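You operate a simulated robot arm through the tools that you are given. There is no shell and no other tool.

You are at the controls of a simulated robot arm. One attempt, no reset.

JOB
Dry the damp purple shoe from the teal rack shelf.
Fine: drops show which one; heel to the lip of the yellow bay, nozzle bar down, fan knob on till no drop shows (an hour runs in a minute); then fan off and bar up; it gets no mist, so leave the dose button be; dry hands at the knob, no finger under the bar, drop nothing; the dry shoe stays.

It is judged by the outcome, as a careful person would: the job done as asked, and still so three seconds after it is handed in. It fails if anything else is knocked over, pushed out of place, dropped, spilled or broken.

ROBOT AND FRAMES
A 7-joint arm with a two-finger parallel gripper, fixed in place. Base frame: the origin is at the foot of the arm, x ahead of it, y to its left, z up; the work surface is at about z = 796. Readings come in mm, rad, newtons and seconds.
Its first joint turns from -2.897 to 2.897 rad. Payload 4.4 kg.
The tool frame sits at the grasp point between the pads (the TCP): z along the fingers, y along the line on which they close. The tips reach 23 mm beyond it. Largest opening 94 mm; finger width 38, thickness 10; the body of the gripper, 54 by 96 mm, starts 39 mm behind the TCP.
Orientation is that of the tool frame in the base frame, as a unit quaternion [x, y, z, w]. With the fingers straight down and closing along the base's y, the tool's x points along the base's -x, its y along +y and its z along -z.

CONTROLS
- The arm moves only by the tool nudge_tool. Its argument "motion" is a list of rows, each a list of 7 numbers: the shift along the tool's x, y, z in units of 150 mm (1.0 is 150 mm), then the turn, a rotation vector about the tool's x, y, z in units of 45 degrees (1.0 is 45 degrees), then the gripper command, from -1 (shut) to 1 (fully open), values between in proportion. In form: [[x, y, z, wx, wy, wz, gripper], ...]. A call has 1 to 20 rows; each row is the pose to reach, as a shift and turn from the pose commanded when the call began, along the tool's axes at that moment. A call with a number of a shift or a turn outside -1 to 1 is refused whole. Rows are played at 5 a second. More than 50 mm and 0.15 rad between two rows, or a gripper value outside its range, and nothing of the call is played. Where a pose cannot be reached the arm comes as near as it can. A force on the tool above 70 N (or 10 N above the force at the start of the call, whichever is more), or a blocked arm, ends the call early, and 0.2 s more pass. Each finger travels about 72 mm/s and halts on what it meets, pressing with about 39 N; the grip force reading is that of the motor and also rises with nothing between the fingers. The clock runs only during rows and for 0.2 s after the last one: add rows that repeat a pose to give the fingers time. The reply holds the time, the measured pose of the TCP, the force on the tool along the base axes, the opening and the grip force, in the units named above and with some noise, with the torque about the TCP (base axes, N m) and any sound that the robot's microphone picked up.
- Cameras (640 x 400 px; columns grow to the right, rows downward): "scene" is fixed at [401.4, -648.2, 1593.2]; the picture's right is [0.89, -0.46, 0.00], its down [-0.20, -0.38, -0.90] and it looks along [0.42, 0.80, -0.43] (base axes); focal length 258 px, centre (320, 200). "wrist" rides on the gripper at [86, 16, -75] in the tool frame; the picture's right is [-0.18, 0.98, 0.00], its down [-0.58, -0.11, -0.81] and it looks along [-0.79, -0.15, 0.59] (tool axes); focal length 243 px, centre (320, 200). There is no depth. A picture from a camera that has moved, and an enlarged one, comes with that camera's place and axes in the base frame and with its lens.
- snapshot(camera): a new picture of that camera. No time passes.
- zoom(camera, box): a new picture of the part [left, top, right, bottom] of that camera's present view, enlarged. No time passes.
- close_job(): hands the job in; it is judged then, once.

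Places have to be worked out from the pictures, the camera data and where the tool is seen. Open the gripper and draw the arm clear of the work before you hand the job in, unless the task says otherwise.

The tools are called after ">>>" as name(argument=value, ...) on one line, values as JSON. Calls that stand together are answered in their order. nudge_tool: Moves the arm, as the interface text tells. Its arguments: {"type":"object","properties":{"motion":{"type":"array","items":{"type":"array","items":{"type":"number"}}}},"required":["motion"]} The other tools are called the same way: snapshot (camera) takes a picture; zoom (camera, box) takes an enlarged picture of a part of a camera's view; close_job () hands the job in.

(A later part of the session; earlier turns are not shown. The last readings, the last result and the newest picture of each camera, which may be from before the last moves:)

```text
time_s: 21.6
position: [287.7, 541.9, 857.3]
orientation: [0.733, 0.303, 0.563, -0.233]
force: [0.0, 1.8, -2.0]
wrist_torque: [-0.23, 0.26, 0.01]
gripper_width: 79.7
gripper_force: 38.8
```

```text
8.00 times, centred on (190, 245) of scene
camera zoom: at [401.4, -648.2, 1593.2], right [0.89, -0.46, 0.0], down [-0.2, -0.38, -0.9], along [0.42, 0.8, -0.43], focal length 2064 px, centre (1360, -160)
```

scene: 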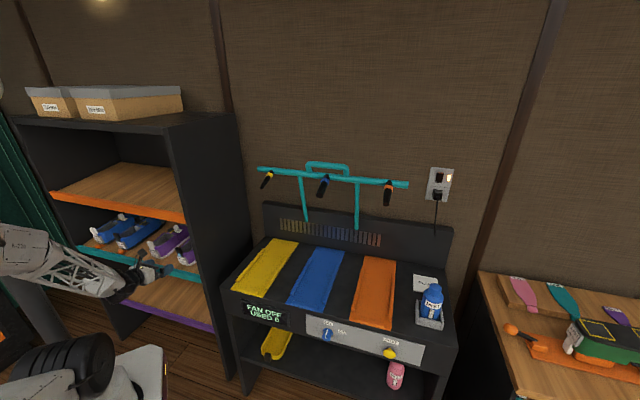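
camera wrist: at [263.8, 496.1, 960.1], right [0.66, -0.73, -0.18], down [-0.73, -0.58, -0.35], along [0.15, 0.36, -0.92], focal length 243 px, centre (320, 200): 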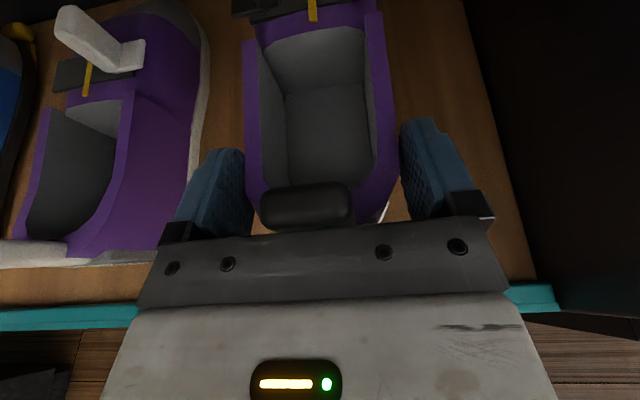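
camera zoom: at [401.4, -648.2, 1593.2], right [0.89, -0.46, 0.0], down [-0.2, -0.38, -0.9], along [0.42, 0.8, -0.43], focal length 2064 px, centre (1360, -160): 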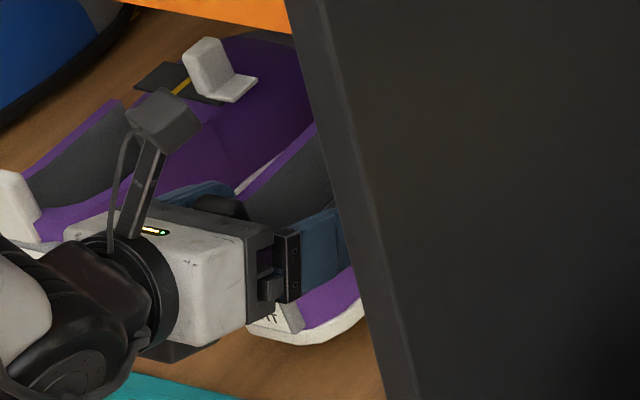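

The shoe now rises rigidly with the gripper at about 2.2 N. I'll lift another 35 mm, still below the orange shelf, and start withdrawing gently with a slight shift to the right, away from the other shoe.

>>> nudge_tool(motion=[[0.056, 0, -0.015, 0, 0, 0, -1], [0.112, 0, -0.03, 0, 0, 0, -1], [0.169, 0, -0.045, 0, 0, 0, -1], [0.225, 0, -0.06, 0, 0, 0, -1], [0.202, 0.02, -0.145, 0, 0, 0, -1], [0.179, 0.04, -0.23, 0, 0, 0, -1], [0.157, 0.06, -0.315, 0, 0, 0, -1], [0.134, 0.08, -0.4, 0, 0, 0, -1], [0.111, 0.1, -0.486, 0, 0, 0, -1], [0.111, 0.1, -0.486, 0, 0, 0, -1]])

>>> snapshot(camera="wrist")

>>> snapshot(camera="scene")

```text
time_s: 23.8
position: [250.5, 485.8, 891.2]
orientation: [0.733, 0.304, 0.562, -0.234]
force: [0.3, 0.3, -3.0]
wrist_torque: [-0.21, 0.22, 0.0]
gripper_width: 79.8
gripper_force: 39.1
```

```text
taken
camera wrist: at [227.3, 438.9, 994.8], right [0.66, -0.73, -0.18], down [-0.73, -0.58, -0.35], along [0.15, 0.36, -0.92], focal length 243 px, centre (320, 200)
```

wrist: 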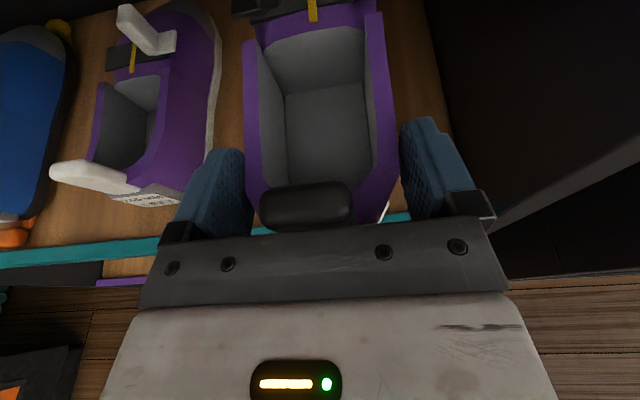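

```text
taken
```

scene: 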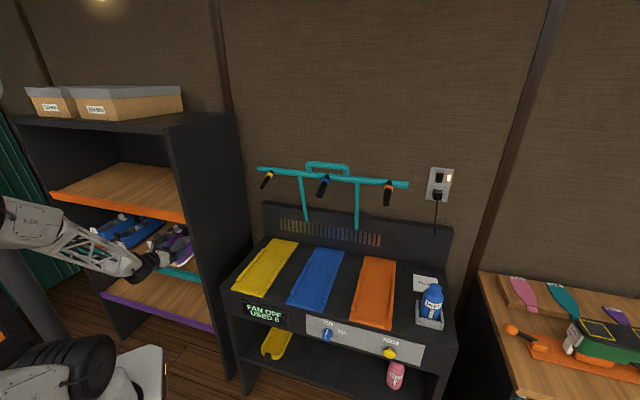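

Steady. I continue retreating and rising a bit toward n≈450.

>>> nudge_tool(motion=[[0.043, 0.029, -0.092, 0, 0, 0, -1], [0.086, 0.058, -0.184, 0, 0, 0, -1], [0.13, 0.087, -0.277, 0, 0, 0, -1], [0.173, 0.115, -0.369, 0, 0, 0, -1], [0.216, 0.144, -0.461, 0, 0, 0, -1], [0.259, 0.173, -0.553, 0, 0, 0, -1], [0.259, 0.173, -0.553, 0, 0, 0, -1]])

>>> snapshot(camera="wrist")

>>> zoom(camera="scene", box=[40, 160, 240, 285])

```text
time_s: 25.4
position: [221.3, 416.7, 951.0]
orientation: [0.733, 0.304, 0.562, -0.233]
force: [0.0, 0.4, -2.8]
wrist_torque: [-0.21, 0.23, -0.03]
gripper_width: 79.7
gripper_force: 38.7
```

```text
taken
camera wrist: at [197.0, 370.8, 1054.1], right [0.66, -0.73, -0.18], down [-0.73, -0.58, -0.35], along [0.15, 0.36, -0.92], focal length 243 px, centre (320, 200)
```

wrist: 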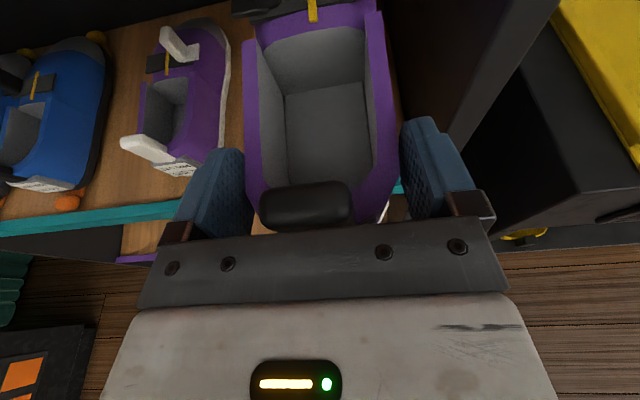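

```text
3.20 times, centred on (140, 222) of scene
camera zoom: at [401.4, -648.2, 1593.2], right [0.89, -0.46, 0.0], down [-0.2, -0.38, -0.9], along [0.42, 0.8, -0.43], focal length 826 px, centre (896, 128)
```

zoom: 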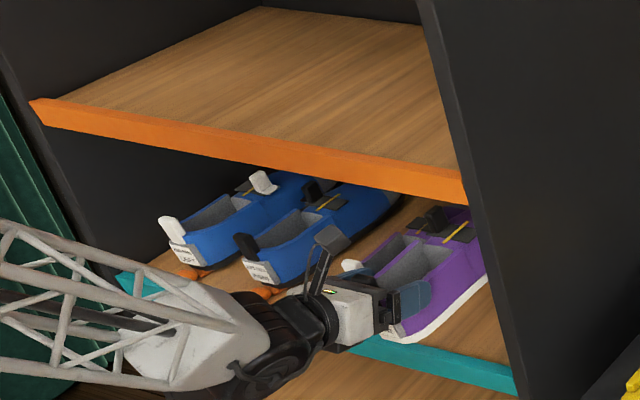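

The shoe is held level and clear. Next I retreat to n≈390 and begin swinging the toe left by 15°, away from the rack's side panel.

>>> nudge_tool(motion=[[-0.008, 0.037, -0.068, 0.054, 0, -0.014, -1], [-0.016, 0.073, -0.136, 0.107, 0, -0.029, -1], [-0.024, 0.11, -0.204, 0.161, 0, -0.043, -1], [-0.031, 0.147, -0.272, 0.215, 0, -0.057, -1], [-0.039, 0.183, -0.34, 0.268, 0, -0.072, -1], [-0.047, 0.22, -0.408, 0.322, 0, -0.086, -1], [-0.047, 0.22, -0.408, 0.322, 0, -0.086, -1]])

>>> snapshot(camera="wrist")

>>> zoom(camera="scene", box=[0, 160, 240, 310])

```text
time_s: 27.0
position: [200.4, 350.2, 960.0]
orientation: [0.687, 0.397, 0.527, -0.305]
force: [0.3, -0.8, -2.4]
wrist_torque: [-0.28, 0.16, -0.02]
gripper_width: 79.8
gripper_force: 38.9
```

```text
taken
camera wrist: at [190.2, 299.9, 1062.7], right [0.83, -0.53, -0.18], down [-0.56, -0.75, -0.35], along [0.05, 0.39, -0.92], focal length 243 px, centre (320, 200)
```

wrist: 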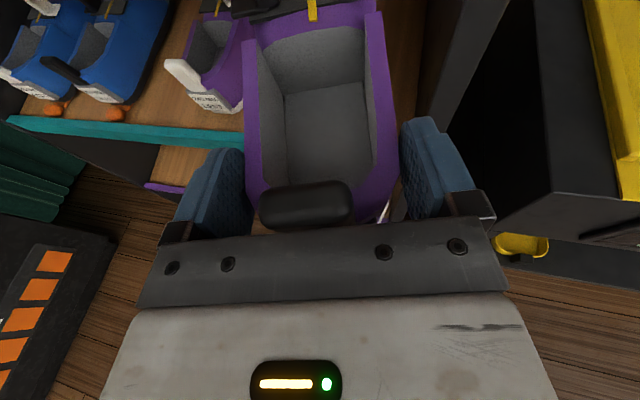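

```text
2.67 times, centred on (120, 235) of scene
camera zoom: at [401.4, -648.2, 1593.2], right [0.89, -0.46, 0.0], down [-0.2, -0.38, -0.9], along [0.42, 0.8, -0.43], focal length 688 px, centre (853, 107)
```

zoom: 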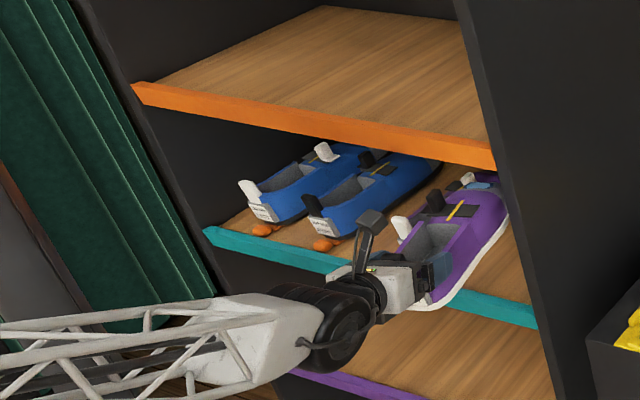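

Tracking well. Continue: retreat and swing the toe further left to 35°.

>>> nudge_tool(motion=[[-0.015, 0.026, -0.056, 0.072, 0, -0.019, -1], [-0.03, 0.052, -0.111, 0.143, 0, -0.038, -1], [-0.045, 0.078, -0.167, 0.215, 0, -0.058, -1], [-0.059, 0.104, -0.223, 0.286, 0, -0.077, -1], [-0.074, 0.13, -0.278, 0.358, 0, -0.096, -1], [-0.089, 0.156, -0.334, 0.429, 0, -0.115, -1], [-0.089, 0.156, -0.334, 0.429, 0, -0.115, -1]])

>>> snapshot(camera="wrist")

>>> zoom(camera="scene", box=[0, 160, 240, 310])

```text
time_s: 28.6
position: [71.9, 331.3, 965.0]
orientation: [0.608, 0.509, 0.468, -0.39]
force: [-0.2, 0.0, -3.2]
wrist_torque: [-0.33, 0.07, 0.01]
gripper_width: 79.8
gripper_force: 38.3
out of reach, approached as far as the arm can: row 1, 2, 3, 4, 5, 6, 7
```

```text
taken
camera wrist: at [79.5, 279.7, 1068.5], right [0.96, -0.22, -0.18], down [-0.27, -0.9, -0.35], along [-0.08, 0.39, -0.92], focal length 243 px, centre (320, 200)
```

wrist: 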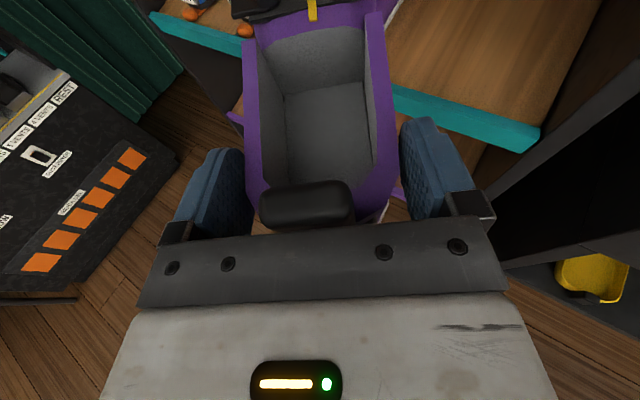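

```text
2.67 times, centred on (120, 235) of scene
camera zoom: at [401.4, -648.2, 1593.2], right [0.89, -0.46, 0.0], down [-0.2, -0.38, -0.9], along [0.42, 0.8, -0.43], focal length 688 px, centre (853, 107)
```

zoom: 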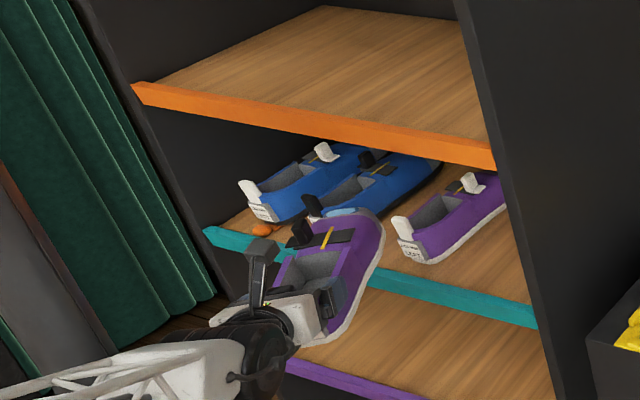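

Orientation was reached, but position slid along an arm limit (now n≈285, w≈-183). No contact happened, and the shoe is now in front of the rack. The arm is cramped here with a level tool, so I'll raise and pitch the tool down. The shoe then points toe-down, which shortens its reach and eases the wrist.

>>> nudge_tool(motion=[[0.107, 0, -0.029, 0, -0.083, 0, -1], [0.215, 0, -0.058, 0, -0.167, 0, -1], [0.322, 0, -0.087, 0, -0.25, 0, -1], [0.429, 0, -0.115, 0, -0.333, 0, -1], [0.537, 0, -0.144, 0, -0.417, 0, -1], [0.644, 0, -0.173, 0, -0.5, 0, -1], [0.644, 0, -0.173, 0, -0.5, 0, -1]])

>>> snapshot(camera="wrist")

>>> snapshot(camera="scene")

```text
time_s: 30.2
position: [80.7, 331.6, 1066.8]
orientation: [0.686, 0.578, 0.337, -0.286]
force: [-0.4, 0.0, -2.8]
wrist_torque: [-0.26, 0.08, 0.0]
gripper_width: 79.6
gripper_force: 39.0
out of reach, approached as far as the arm can: row 5, 6, 7
```

```text
taken
camera wrist: at [94.6, 323.3, 1180.2], right [0.95, -0.28, -0.15], down [-0.28, -0.96, 0.03], along [-0.15, 0.01, -0.99], focal length 243 px, centre (320, 200)
```

wrist: 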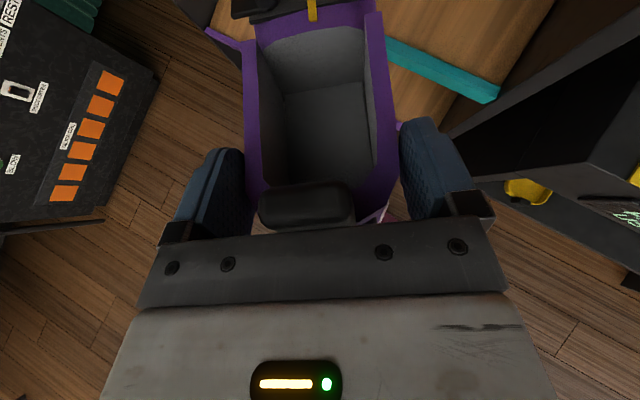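

```text
taken
```

scene: 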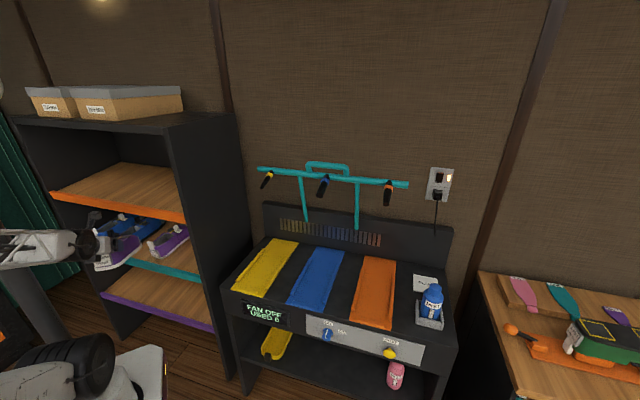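

Good. I keep pitching down another 22.5° while rising 60 mm.

>>> nudge_tool(motion=[[0.063, 0, -0.049, 0, -0.1, 0, -1], [0.127, 0, -0.098, 0, -0.2, 0, -1], [0.19, 0, -0.146, 0, -0.3, 0, -1], [0.254, 0, -0.195, 0, -0.4, 0, -1], [0.317, 0, -0.244, 0, -0.5, 0, -1], [0.317, 0, -0.244, 0, -0.5, 0, -1]])

>>> snapshot(camera="wrist")

>>> zoom(camera="scene", box=[0, 130, 240, 310])

```text
time_s: 31.6
position: [93.6, 322.5, 1107.6]
orientation: [0.739, 0.622, 0.198, -0.168]
force: [-0.2, 0.3, -2.6]
wrist_torque: [-0.21, 0.04, 0.0]
gripper_width: 79.7
gripper_force: 39.1
out of reach, approached as far as the arm can: row 2, 3, 4, 5, 6
```

```text
taken
camera wrist: at [117.1, 356.6, 1215.7], right [0.94, -0.32, -0.1], down [-0.26, -0.88, 0.41], along [-0.22, -0.36, -0.91], focal length 243 px, centre (320, 200)
```

wrist: 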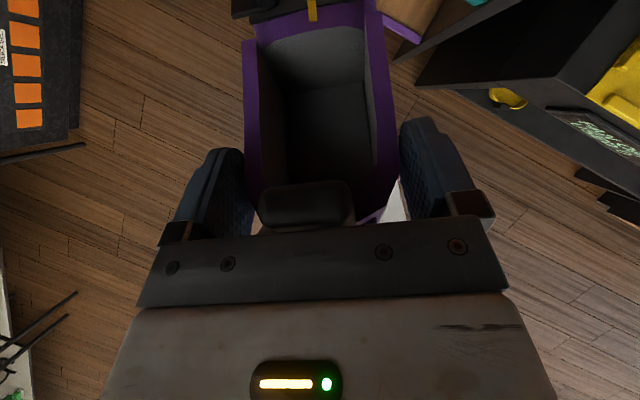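

```text
2.22 times, centred on (120, 220) of scene
camera zoom: at [401.4, -648.2, 1593.2], right [0.89, -0.46, 0.0], down [-0.2, -0.38, -0.9], along [0.42, 0.8, -0.43], focal length 573 px, centre (764, 156)
```

zoom: 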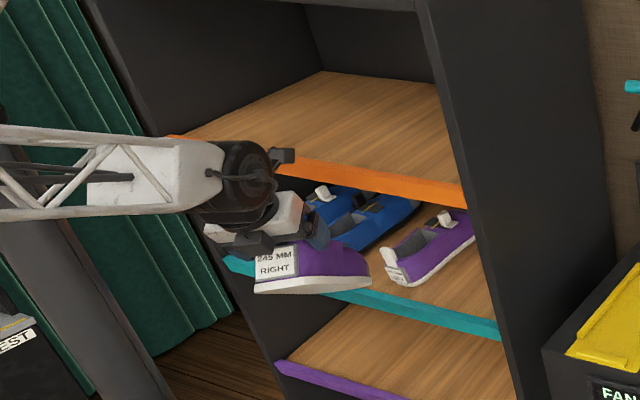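

Shoe now points 45° toe-down, well clear. I'll swing to the right around the base in modest steps, turning the heading back gradually so the toe stays in front of the rack plane.

>>> nudge_tool(motion=[[-0.021, 0.087, -0.012, -0.014, -0.014, 0.024, -1], [-0.042, 0.174, -0.024, -0.028, -0.028, 0.048, -1], [-0.063, 0.261, -0.036, -0.042, -0.042, 0.072, -1], [-0.084, 0.348, -0.049, -0.056, -0.056, 0.096, -1], [-0.105, 0.434, -0.061, -0.069, -0.069, 0.12, -1], [-0.126, 0.521, -0.073, -0.083, -0.083, 0.144, -1], [-0.147, 0.608, -0.085, -0.097, -0.097, 0.168, -1], [-0.168, 0.695, -0.097, -0.111, -0.111, 0.192, -1], [-0.168, 0.695, -0.097, -0.111, -0.111, 0.192, -1]])

>>> snapshot(camera="wrist")

>>> snapshot(camera="scene")

```text
time_s: 33.6
position: [190.1, 274.4, 1107.7]
orientation: [0.799, 0.561, 0.179, -0.122]
force: [0.9, 0.0, -2.8]
wrist_torque: [-0.14, 0.07, 0.01]
gripper_width: 79.8
gripper_force: 39.0
```

```text
taken
camera wrist: at [220.8, 313.5, 1211.7], right [0.87, -0.49, -0.07], down [-0.4, -0.78, 0.48], along [-0.29, -0.39, -0.87], focal length 243 px, centre (320, 200)
```

wrist: 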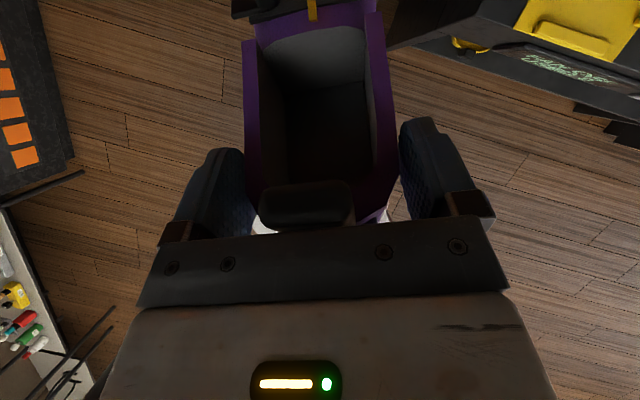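

```text
taken
```

scene: 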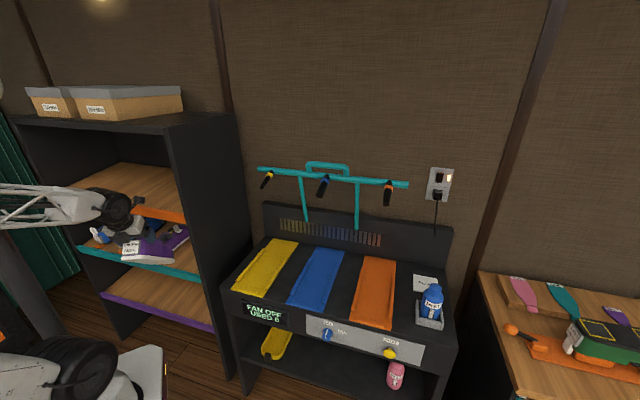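

Tracked exactly. Next leg: further right past the rack's side panel, with the toe staying in front of it.

>>> nudge_tool(motion=[[-0.035, 0.093, -0.016, -0.012, -0.014, 0.025, -1], [-0.069, 0.185, -0.032, -0.024, -0.028, 0.05, -1], [-0.104, 0.278, -0.048, -0.035, -0.042, 0.075, -1], [-0.138, 0.371, -0.065, -0.047, -0.056, 0.101, -1], [-0.173, 0.463, -0.081, -0.059, -0.069, 0.126, -1], [-0.207, 0.556, -0.097, -0.071, -0.083, 0.151, -1], [-0.242, 0.648, -0.113, -0.082, -0.097, 0.176, -1], [-0.276, 0.741, -0.129, -0.094, -0.111, 0.201, -1], [-0.276, 0.741, -0.129, -0.094, -0.111, 0.201, -1]])

>>> snapshot(camera="wrist")

>>> snapshot(camera="scene")

```text
time_s: 35.6
position: [278.6, 192.1, 1107.1]
orientation: [0.851, 0.495, 0.155, -0.081]
force: [0.3, 0.0, -1.7]
wrist_torque: [-0.14, 0.04, -0.02]
gripper_width: 79.5
gripper_force: 39.0
```

```text
taken
camera wrist: at [319.2, 233.9, 1207.7], right [0.77, -0.64, -0.05], down [-0.51, -0.66, 0.56], along [-0.39, -0.4, -0.83], focal length 243 px, centre (320, 200)
```

wrist: 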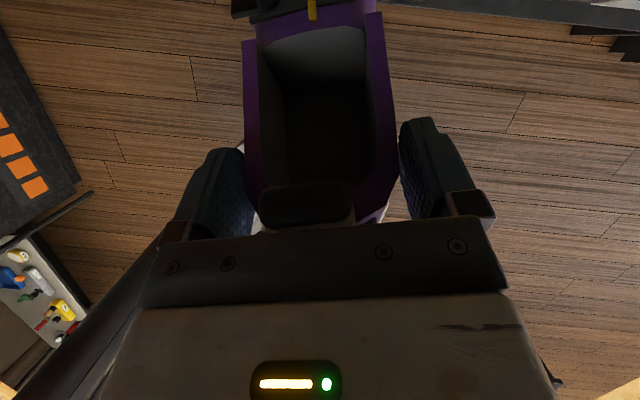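

```text
taken
```

scene: 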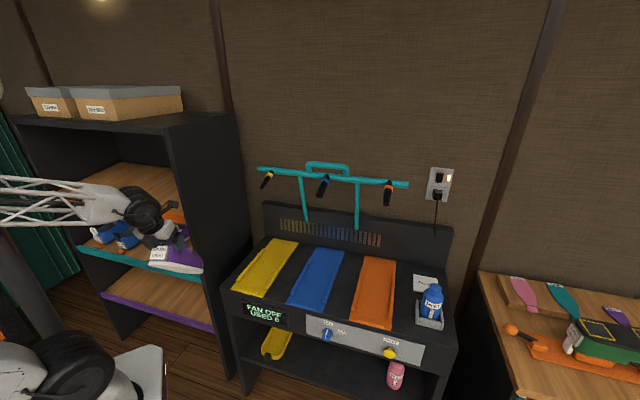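

Past the panel. Now move in front of the yellow bay and straighten the heading toward it, rising 20 mm.

>>> nudge_tool(motion=[[0.001, 0.12, -0.018, -0.015, 0, 0.04, -1], [0.002, 0.239, -0.035, -0.029, 0, 0.08, -1], [0.002, 0.359, -0.053, -0.044, 0, 0.12, -1], [0.003, 0.478, -0.07, -0.059, 0, 0.161, -1], [0.004, 0.598, -0.088, -0.073, 0, 0.201, -1], [0.005, 0.717, -0.105, -0.088, 0, 0.241, -1], [0.005, 0.837, -0.123, -0.102, 0, 0.281, -1], [0.006, 0.956, -0.14, -0.117, 0, 0.321, -1], [0.006, 0.956, -0.14, -0.117, 0, 0.321, -1]])

>>> snapshot(camera="wrist")

>>> snapshot(camera="scene")

```text
time_s: 37.6
position: [400.4, 115.7, 1129.7]
orientation: [0.91, 0.375, 0.167, -0.061]
force: [0.5, 0.7, -2.8]
wrist_torque: [-0.15, 0.07, 0.04]
gripper_width: 79.6
gripper_force: 39.2
```

```text
taken
camera wrist: at [450.5, 145.2, 1230.4], right [0.57, -0.82, -0.05], down [-0.67, -0.5, 0.55], along [-0.48, -0.28, -0.83], focal length 243 px, centre (320, 200)
```

wrist: 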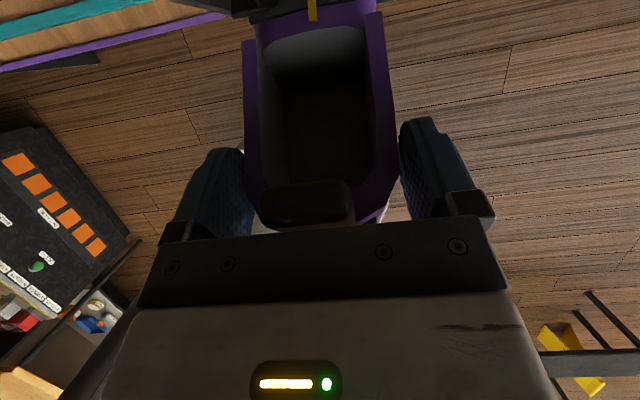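

```text
taken
```

scene: 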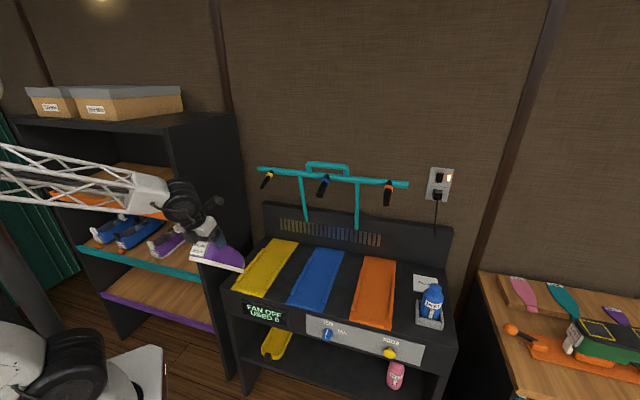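

In front of the bay (n≈365, w≈201). Triangulation gives the bay centre at w≈220 with its lip's inner face at n≈496, and the raised nozzles at z≈1175, n≈700. I'll now pitch back up toward level while extending.

>>> nudge_tool(motion=[[0.056, 0.018, 0.057, 0.003, 0.091, 0.001, -1], [0.112, 0.036, 0.113, 0.007, 0.182, 0.001, -1], [0.168, 0.054, 0.17, 0.01, 0.273, 0.002, -1], [0.224, 0.071, 0.226, 0.013, 0.363, 0.002, -1], [0.28, 0.089, 0.283, 0.017, 0.454, 0.003, -1], [0.336, 0.107, 0.339, 0.02, 0.545, 0.003, -1], [0.336, 0.107, 0.339, 0.02, 0.545, 0.003, -1]])

>>> snapshot(camera="wrist")

>>> snapshot(camera="scene")

```text
time_s: 39.2
position: [457.7, 150.1, 1101.4]
orientation: [0.854, 0.353, 0.354, -0.146]
force: [-0.9, -0.1, -2.4]
wrist_torque: [-0.18, 0.17, 0.0]
gripper_width: 79.6
gripper_force: 39.4
```

```text
taken
camera wrist: at [475.2, 144.7, 1215.7], right [0.6, -0.79, -0.13], down [-0.77, -0.62, 0.16], along [-0.21, 0.0, -0.98], focal length 243 px, centre (320, 200)
```

wrist: 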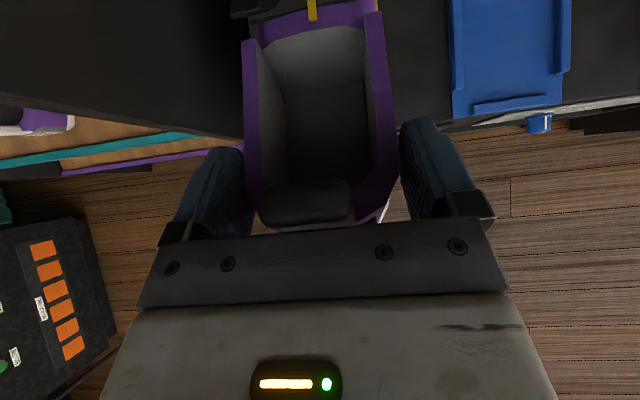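

```text
taken
```

scene: 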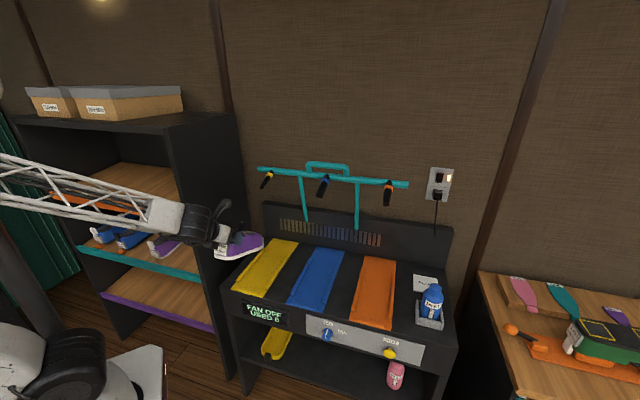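

Excellent tracking. Next: level the shoe (pitch to 15°) while extending to n≈520 above the yellow bay at z≈980.

>>> nudge_tool(motion=[[-0.018, 0.002, 0.124, 0, 0.083, 0, -1], [-0.035, 0.004, 0.248, 0, 0.167, 0, -1], [-0.053, 0.006, 0.371, 0, 0.25, 0, -1], [-0.071, 0.009, 0.495, 0, 0.333, 0, -1], [-0.088, 0.011, 0.619, 0, 0.417, 0, -1], [-0.106, 0.013, 0.743, 0, 0.5, 0, -1], [-0.123, 0.015, 0.866, 0, 0.583, 0, -1], [-0.141, 0.017, 0.99, 0, 0.667, 0, -1], [-0.141, 0.017, 0.99, 0, 0.667, 0, -1]])

>>> snapshot(camera="wrist")

>>> snapshot(camera="scene")

>>> zoom(camera="scene", box=[200, 170, 360, 290])

```text
time_s: 41.2
position: [522.2, 212.1, 982.4]
orientation: [0.733, 0.304, 0.561, -0.234]
force: [-0.2, 0.2, -3.1]
wrist_torque: [-0.26, 0.25, 0.01]
gripper_width: 79.7
gripper_force: 39.9
```

```text
taken
camera wrist: at [499.8, 166.8, 1084.3], right [0.66, -0.73, -0.18], down [-0.73, -0.58, -0.35], along [0.15, 0.36, -0.92], focal length 243 px, centre (320, 200)
```

wrist: 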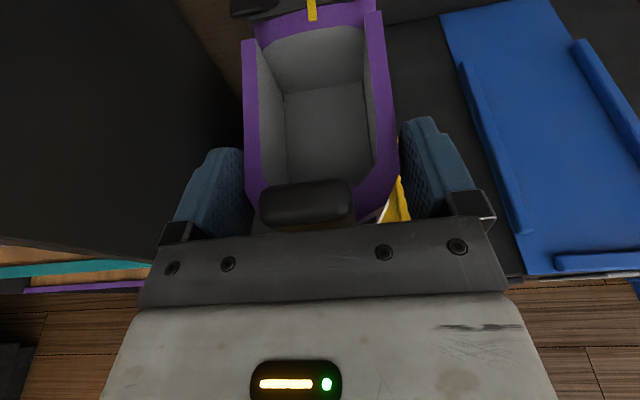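

```text
taken
```

scene: 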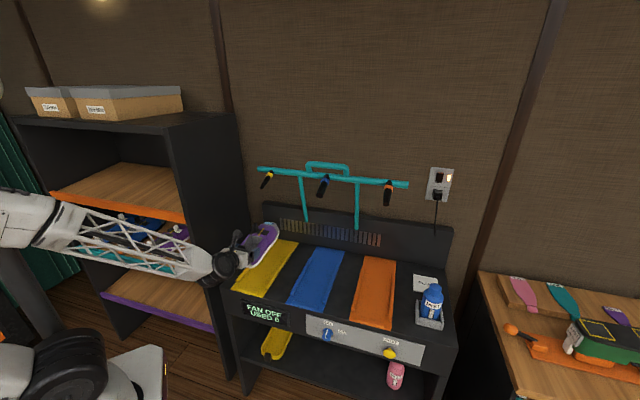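

```text
3.33 times, centred on (280, 230) of scene
camera zoom: at [401.4, -648.2, 1593.2], right [0.89, -0.46, 0.0], down [-0.2, -0.38, -0.9], along [0.42, 0.8, -0.43], focal length 860 px, centre (453, 100)
```

zoom: 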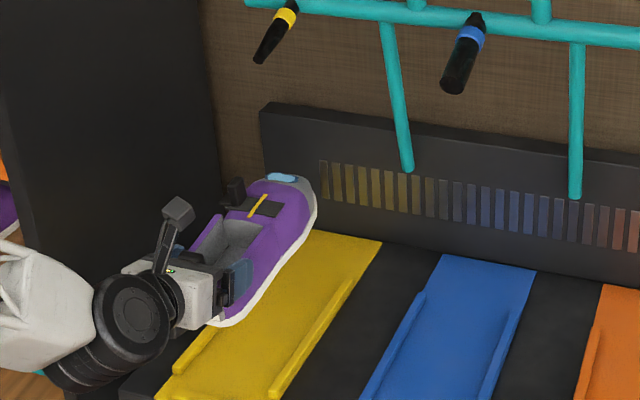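

The shoe hangs level over the yellow bay (n≈519, w≈219). I'll lower it to about 15 mm above the bay with the heel a little ahead of the lip, then inspect.

>>> nudge_tool(motion=[[-0.117, 0, 0.046, 0, 0, 0, -1], [-0.233, 0, 0.092, 0, 0, 0, -1], [-0.35, 0, 0.139, 0, 0, 0, -1], [-0.466, 0, 0.185, 0, 0, 0, -1], [-0.583, 0, 0.231, 0, 0, 0, -1], [-0.699, 0, 0.277, 0, 0, 0, -1], [-0.699, 0, 0.277, 0, 0, 0, -1]])

>>> snapshot(camera="wrist")

>>> zoom(camera="scene", box=[200, 210, 320, 300])

```text
time_s: 42.8
position: [533.2, 221.4, 870.3]
orientation: [0.732, 0.305, 0.563, -0.234]
force: [3.1, 11.6, 32.1]
wrist_torque: [0.33, 0.29, -0.15]
gripper_width: 80.2
gripper_force: 39.3
```

```text
taken
camera wrist: at [510.3, 175.6, 973.1], right [0.66, -0.73, -0.18], down [-0.73, -0.58, -0.36], along [0.16, 0.37, -0.92], focal length 243 px, centre (320, 200)
```

wrist: 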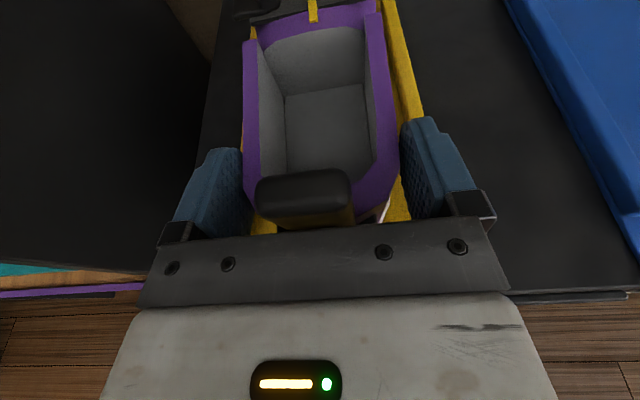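

```text
4.44 times, centred on (260, 255) of scene
camera zoom: at [401.4, -648.2, 1593.2], right [0.89, -0.46, 0.0], down [-0.2, -0.38, -0.9], along [0.42, 0.8, -0.43], focal length 1147 px, centre (587, -44)
```

zoom: 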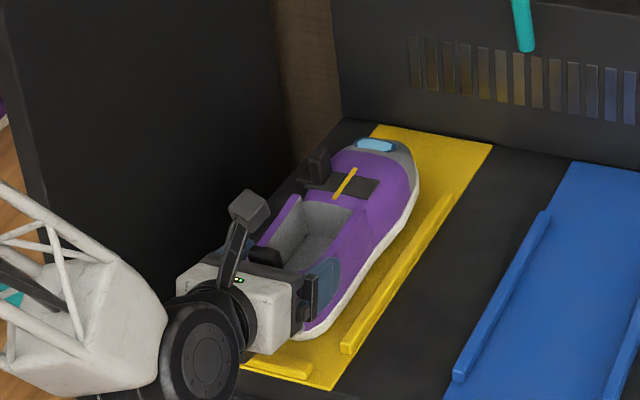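

The reading shows +32 N up, so the shoe is already touching down earlier than I computed. I stop and check whether it sits between the rails or on one.

>>> zoom(camera="wrist", box=[190, 0, 470, 235])

>>> zoom(camera="scene", box=[245, 235, 315, 300])

```text
1.70 times, centred on (330, 118) of wrist
camera zoom: at [510.3, 175.6, 973.1], right [0.66, -0.73, -0.18], down [-0.73, -0.58, -0.36], along [0.16, 0.37, -0.92], focal length 413 px, centre (303, 340)
```

zoom: 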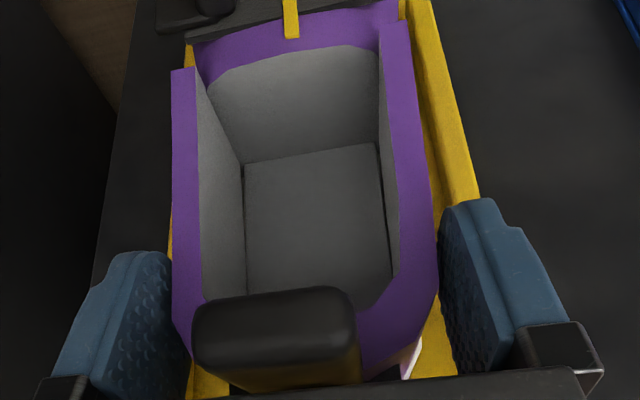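

```text
6.15 times, centred on (280, 268) of scene
camera zoom: at [401.4, -648.2, 1593.2], right [0.89, -0.46, 0.0], down [-0.2, -0.38, -0.9], along [0.42, 0.8, -0.43], focal length 1588 px, centre (566, -215)
```

zoom: 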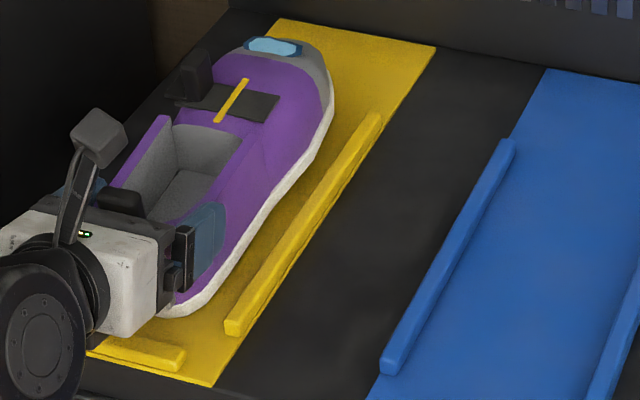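

The contact resultant is right beneath the heel, so the shoe has simply landed on the bay surface, which means the shelf was a bit lower than I assumed. The heel is still about 20–25 mm ahead of the lip. I relieve the pressure by rising 5 mm and re-read.

>>> nudge_tool(motion=[[0.016, 0, -0.004, 0, 0, 0, -1], [0.032, 0, -0.009, 0, 0, 0, -1], [0.032, 0, -0.009, 0, 0, 0, -1]])

>>> zoom(camera="scene", box=[225, 235, 325, 305])

>>> snapshot(camera="wrist")

```text
time_s: 43.6
position: [532.2, 222.0, 871.3]
orientation: [0.733, 0.304, 0.561, -0.234]
force: [-0.5, 0.4, -2.4]
wrist_torque: [-0.24, 0.24, -0.01]
gripper_width: 79.7
gripper_force: 39.4
```

```text
5.71 times, centred on (275, 270) of scene
camera zoom: at [401.4, -648.2, 1593.2], right [0.89, -0.46, 0.0], down [-0.2, -0.38, -0.9], along [0.42, 0.8, -0.43], focal length 1474 px, centre (577, -200)
```

zoom: 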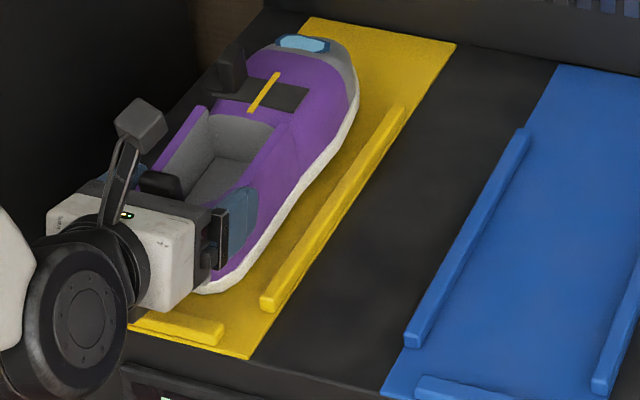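

```text
taken
camera wrist: at [509.0, 176.0, 975.1], right [0.66, -0.73, -0.18], down [-0.73, -0.58, -0.35], along [0.15, 0.36, -0.92], focal length 243 px, centre (320, 200)
```

wrist: 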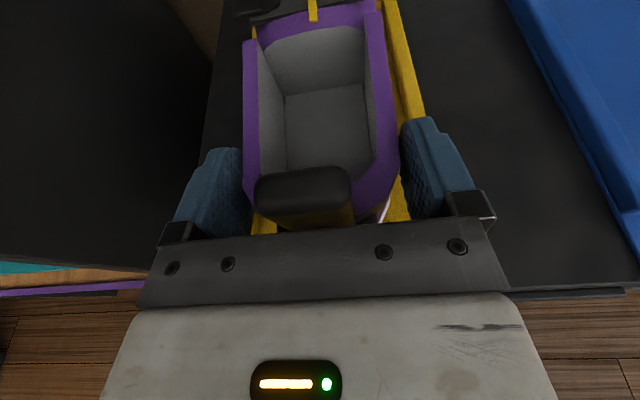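

Carried freely again and about 1–5 mm above the bay. I draw the shoe straight back toward the lip by 15 mm and check.

>>> nudge_tool(motion=[[-0.009, 0, -0.032, 0, 0, 0, -1], [-0.017, 0, -0.065, 0, 0, 0, -1], [-0.026, 0, -0.097, 0, 0, 0, -1], [-0.026, 0, -0.097, 0, 0, 0, -1]])

>>> zoom(camera="scene", box=[225, 235, 325, 305])

```text
time_s: 44.6
position: [521.5, 212.0, 873.4]
orientation: [0.733, 0.304, 0.561, -0.233]
force: [0.9, -0.2, -2.1]
wrist_torque: [-0.24, 0.23, 0.0]
gripper_width: 79.9
gripper_force: 38.9
```

```text
5.71 times, centred on (275, 270) of scene
camera zoom: at [401.4, -648.2, 1593.2], right [0.89, -0.46, 0.0], down [-0.2, -0.38, -0.9], along [0.42, 0.8, -0.43], focal length 1474 px, centre (577, -200)
```

zoom: 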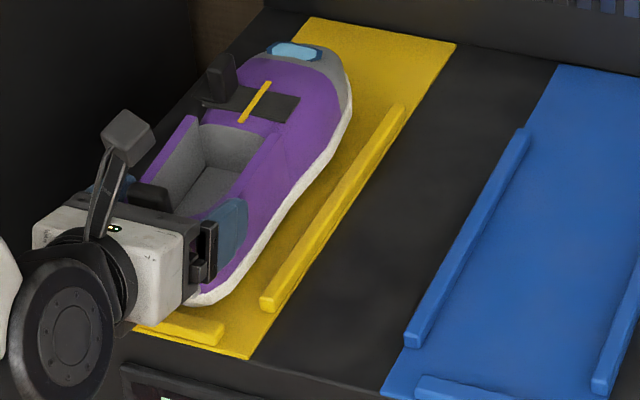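

Still free. I continue back in small increments with a slight lowering so the sole meets the lip face rather than riding over it.

>>> nudge_tool(motion=[[-0.012, 0, -0.018, 0, 0, 0, -1], [-0.023, 0, -0.035, 0, 0, 0, -1], [-0.023, 0, -0.035, 0, 0, 0, -1]])

>>> nudge_tool(motion=[[-0.004, 0, -0.016, 0, 0, 0, -1], [-0.009, 0, -0.032, 0, 0, 0, -1], [-0.009, 0, -0.032, 0, 0, 0, -1]])

>>> zoom(camera="scene", box=[225, 235, 325, 305])

```text
time_s: 45.4
position: [516.7, 207.4, 871.1]
orientation: [0.733, 0.304, 0.562, -0.234]
force: [0.6, -0.5, -2.6]
wrist_torque: [-0.26, 0.25, 0.03]
gripper_width: 79.7
gripper_force: 38.3
```

```text
time_s: 46.2
position: [514.8, 203.2, 872.4]
orientation: [0.733, 0.304, 0.562, -0.233]
force: [13.6, 21.3, 6.6]
wrist_torque: [0.92, -0.58, -0.12]
gripper_width: 79.6
gripper_force: 39.4
```

```text
5.71 times, centred on (275, 270) of scene
camera zoom: at [401.4, -648.2, 1593.2], right [0.89, -0.46, 0.0], down [-0.2, -0.38, -0.9], along [0.42, 0.8, -0.43], focal length 1474 px, centre (577, -200)
```

zoom: 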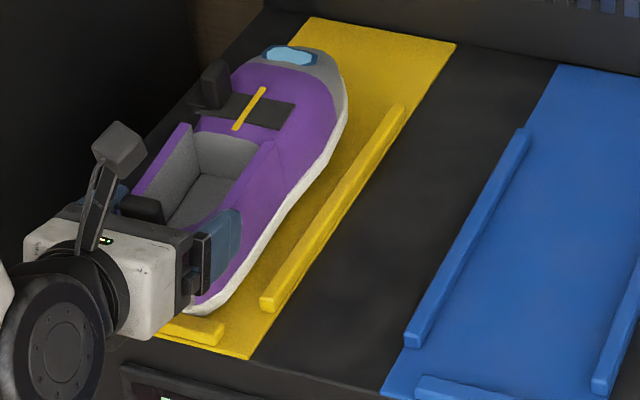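

Heel met the lip: 25 N along +n at TCP n≈508, as predicted. I ease forward about 1.5 mm to unload and settle the sole down onto the bay.

>>> nudge_tool(motion=[[-0.008, 0, 0.008, 0, 0, 0, -1], [-0.017, 0, 0.015, 0, 0, 0, -1], [-0.017, 0, 0.015, 0, 0, 0, -1]])

```text
time_s: 47.0
position: [514.8, 204.2, 868.1]
orientation: [0.733, 0.304, 0.562, -0.233]
force: [-0.1, 7.8, 26.1]
wrist_torque: [-0.32, 0.1, 0.02]
gripper_width: 80.1
gripper_force: 39.0
```

Seated: 26 N vertical, little side force. I ease up 1.5 mm to unload, then open gradually.

>>> nudge_tool(motion=[[0.01, 0, -0.003, 0, 0, 0, -1], [0.01, 0, -0.003, 0, 0, 0, 0.72], [0.01, 0, -0.003, 0, 0, 0, 0.78], [0.01, 0, -0.003, 0, 0, 0, 0.85], [0.01, 0, -0.003, 0, 0, 0, 0.93], [0.01, 0, -0.003, 0, 0, 0, 1], [0.01, 0, -0.003, 0, 0, 0, 1]])

>>> zoom(camera="scene", box=[225, 235, 325, 305])

>>> snapshot(camera="wrist")

```text
time_s: 48.6
position: [514.7, 204.2, 868.4]
orientation: [0.733, 0.304, 0.562, -0.233]
force: [-0.5, -0.6, -0.5]
wrist_torque: [-0.01, 0.01, -0.02]
gripper_width: 94.0
gripper_force: 0.0
```

```text
5.71 times, centred on (275, 270) of scene
camera zoom: at [401.4, -648.2, 1593.2], right [0.89, -0.46, 0.0], down [-0.2, -0.38, -0.9], along [0.42, 0.8, -0.43], focal length 1474 px, centre (577, -200)
```

zoom: 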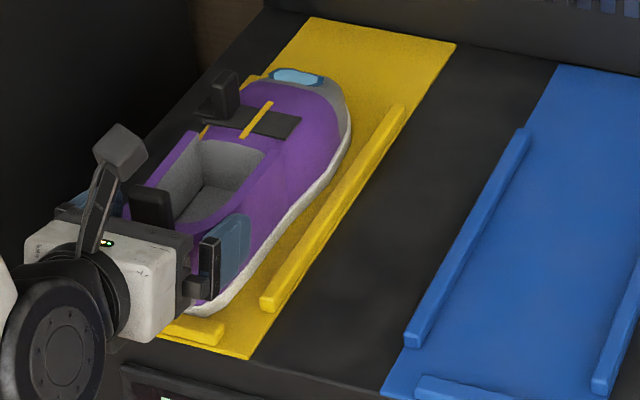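

```text
taken
camera wrist: at [491.6, 157.7, 972.9], right [0.66, -0.73, -0.18], down [-0.73, -0.58, -0.35], along [0.15, 0.36, -0.92], focal length 243 px, centre (320, 200)
```

wrist: 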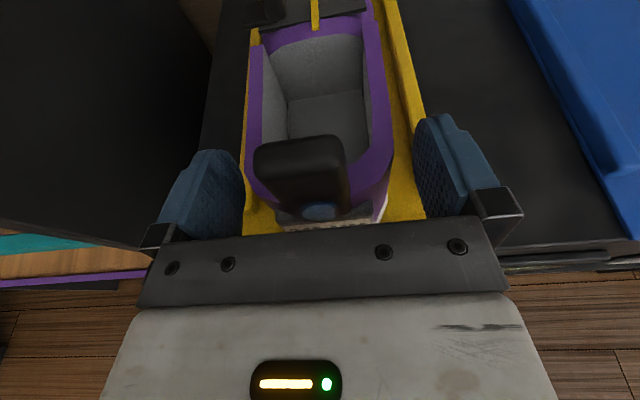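

Released; the shoe sits between the rails with its heel at the lip. I withdraw straight back so the palm moves away from the drop.

>>> nudge_tool(motion=[[-0.023, 0, -0.086, 0, 0, 0, 1], [-0.046, 0, -0.172, 0, 0, 0, 1], [-0.069, 0, -0.258, 0, 0, 0, 1], [-0.092, 0, -0.343, 0, 0, 0, 1], [-0.115, 0, -0.429, 0, 0, 0, 1], [-0.138, 0, -0.515, 0, 0, 0, 1], [-0.138, 0, -0.515, 0, 0, 0, 1]])

>>> snapshot(camera="wrist")

>>> zoom(camera="scene", box=[205, 225, 325, 305])

```text
time_s: 50.2
position: [459.4, 147.0, 869.5]
orientation: [0.733, 0.304, 0.562, -0.234]
force: [0.4, -0.1, -0.4]
wrist_torque: [0.0, 0.01, 0.0]
gripper_width: 93.9
gripper_force: 0.1
```

```text
taken
camera wrist: at [434.5, 101.2, 973.1], right [0.66, -0.73, -0.18], down [-0.73, -0.58, -0.35], along [0.15, 0.36, -0.92], focal length 243 px, centre (320, 200)
```

wrist: 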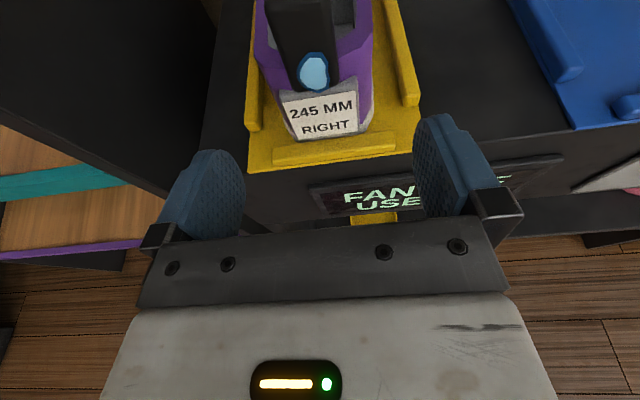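

```text
5.00 times, centred on (265, 265) of scene
camera zoom: at [401.4, -648.2, 1593.2], right [0.89, -0.46, 0.0], down [-0.2, -0.38, -0.9], along [0.42, 0.8, -0.43], focal length 1290 px, centre (595, -125)
```

zoom: 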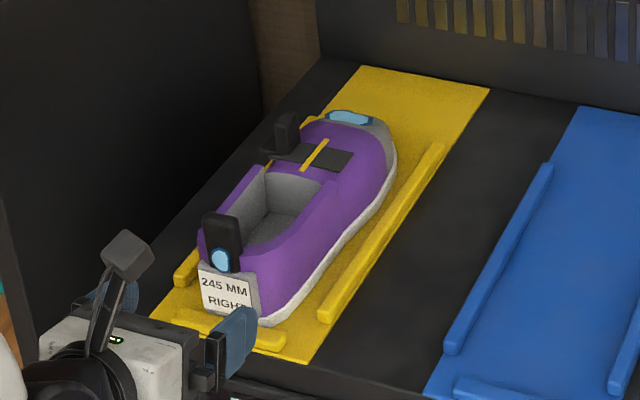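

Let me check the seating closely: heel to lip and position between rails.

>>> zoom(camera="wrist", box=[220, 0, 440, 180])

>>> zoom(camera="scene", box=[230, 240, 310, 300])

```text
2.22 times, centred on (330, 90) of wrist
camera zoom: at [434.5, 101.2, 973.1], right [0.66, -0.73, -0.18], down [-0.73, -0.58, -0.35], along [0.15, 0.36, -0.92], focal length 539 px, centre (298, 444)
```

zoom: 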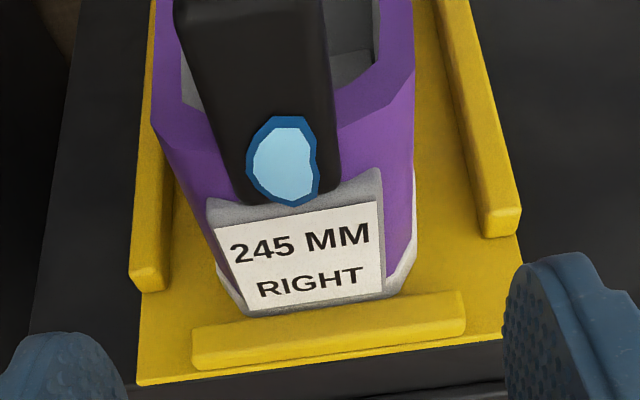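

```text
6.67 times, centred on (270, 270) of scene
camera zoom: at [401.4, -648.2, 1593.2], right [0.89, -0.46, 0.0], down [-0.2, -0.38, -0.9], along [0.42, 0.8, -0.43], focal length 1720 px, centre (653, -267)
```

zoom: 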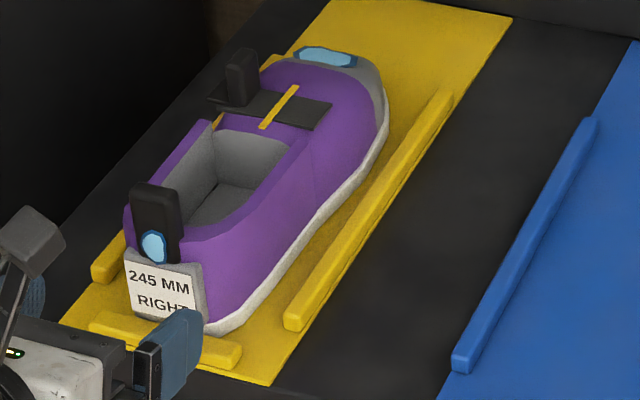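

Heel is snug against the lip and the shoe lies between the rails. The raised bar sits at about n≈789, z≈1224. Its U-handle centre is near w≈471, n≈775, z≈1270, and it hinges at the back panel. I'll rise and pitch down on the way to gripping that handle from above.

>>> nudge_tool(motion=[[0.117, 0, -0.031, 0, -0.104, 0, 1], [0.234, 0, -0.063, 0, -0.208, 0, 1], [0.35, 0, -0.094, 0, -0.311, 0, 1], [0.467, 0, -0.125, 0, -0.415, 0, 1], [0.584, 0, -0.156, 0, -0.519, 0, 1], [0.701, 0, -0.188, 0, -0.623, 0, 1], [0.817, 0, -0.219, 0, -0.726, 0, 1], [0.934, 0, -0.25, 0, -0.83, 0, 1], [0.934, 0, -0.25, 0, -0.83, 0, 1]])

>>> snapshot(camera="scene")

```text
time_s: 52.2
position: [458.6, 146.8, 1014.5]
orientation: [0.875, 0.362, 0.296, -0.123]
force: [-0.2, -0.2, 0.2]
wrist_torque: [0.0, 0.0, -0.02]
gripper_width: 93.9
gripper_force: 0.0
```

```text
taken
```

scene: 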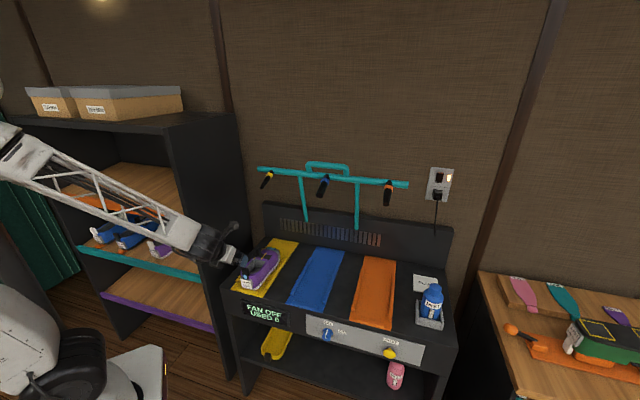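

Next: tool to vertical, up another 145 mm and right 80 mm.

>>> nudge_tool(motion=[[0.073, 0.067, -0.096, 0, -0.104, 0, 1], [0.147, 0.133, -0.192, 0, -0.208, 0, 1], [0.22, 0.2, -0.288, 0, -0.311, 0, 1], [0.294, 0.267, -0.384, 0, -0.415, 0, 1], [0.367, 0.333, -0.48, 0, -0.519, 0, 1], [0.44, 0.4, -0.576, 0, -0.623, 0, 1], [0.514, 0.466, -0.672, 0, -0.726, 0, 1], [0.587, 0.533, -0.768, 0, -0.83, 0, 1], [0.587, 0.533, -0.768, 0, -0.83, 0, 1]])

>>> snapshot(camera="scene")

```text
time_s: 54.2
position: [515.7, 89.9, 1160.8]
orientation: [0.924, 0.383, 0.0, -0.001]
force: [0.5, 0.1, -0.3]
wrist_torque: [0.01, 0.01, 0.02]
gripper_width: 93.8
gripper_force: 0.0
```

```text
taken
```

scene: 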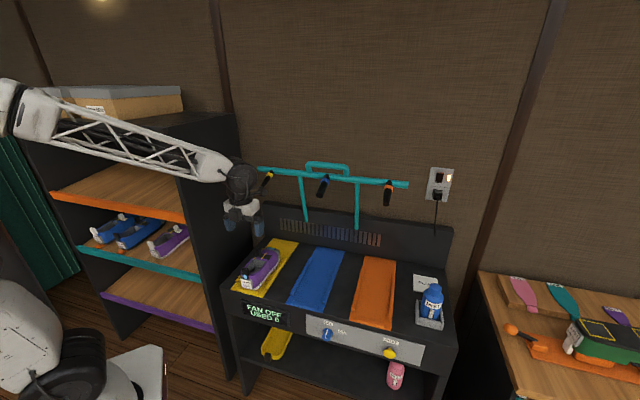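

Vertical. Now yaw back 45° while rising 150 mm and moving toward the bar.

>>> nudge_tool(motion=[[0.042, 0.083, -0.125, 0, 0, -0.125, 1], [0.083, 0.167, -0.25, 0, 0, -0.25, 1], [0.125, 0.25, -0.375, 0, 0, -0.375, 1], [0.167, 0.333, -0.5, 0, 0, -0.5, 1], [0.208, 0.417, -0.625, 0, 0, -0.625, 1], [0.25, 0.5, -0.75, 0, 0, -0.75, 1], [0.292, 0.583, -0.875, 0, 0, -0.875, 1], [0.333, 0.667, -1, 0, 0, -1, 1], [0.333, 0.667, -1, 0, 0, -1, 1]])

```text
time_s: 56.2
position: [620.1, 52.4, 1311.8]
orientation: [0.707, 0.708, 0.002, -0.001]
force: [-0.1, -0.6, 0.5]
wrist_torque: [-0.03, 0.01, 0.0]
gripper_width: 94.0
gripper_force: 0.1
```

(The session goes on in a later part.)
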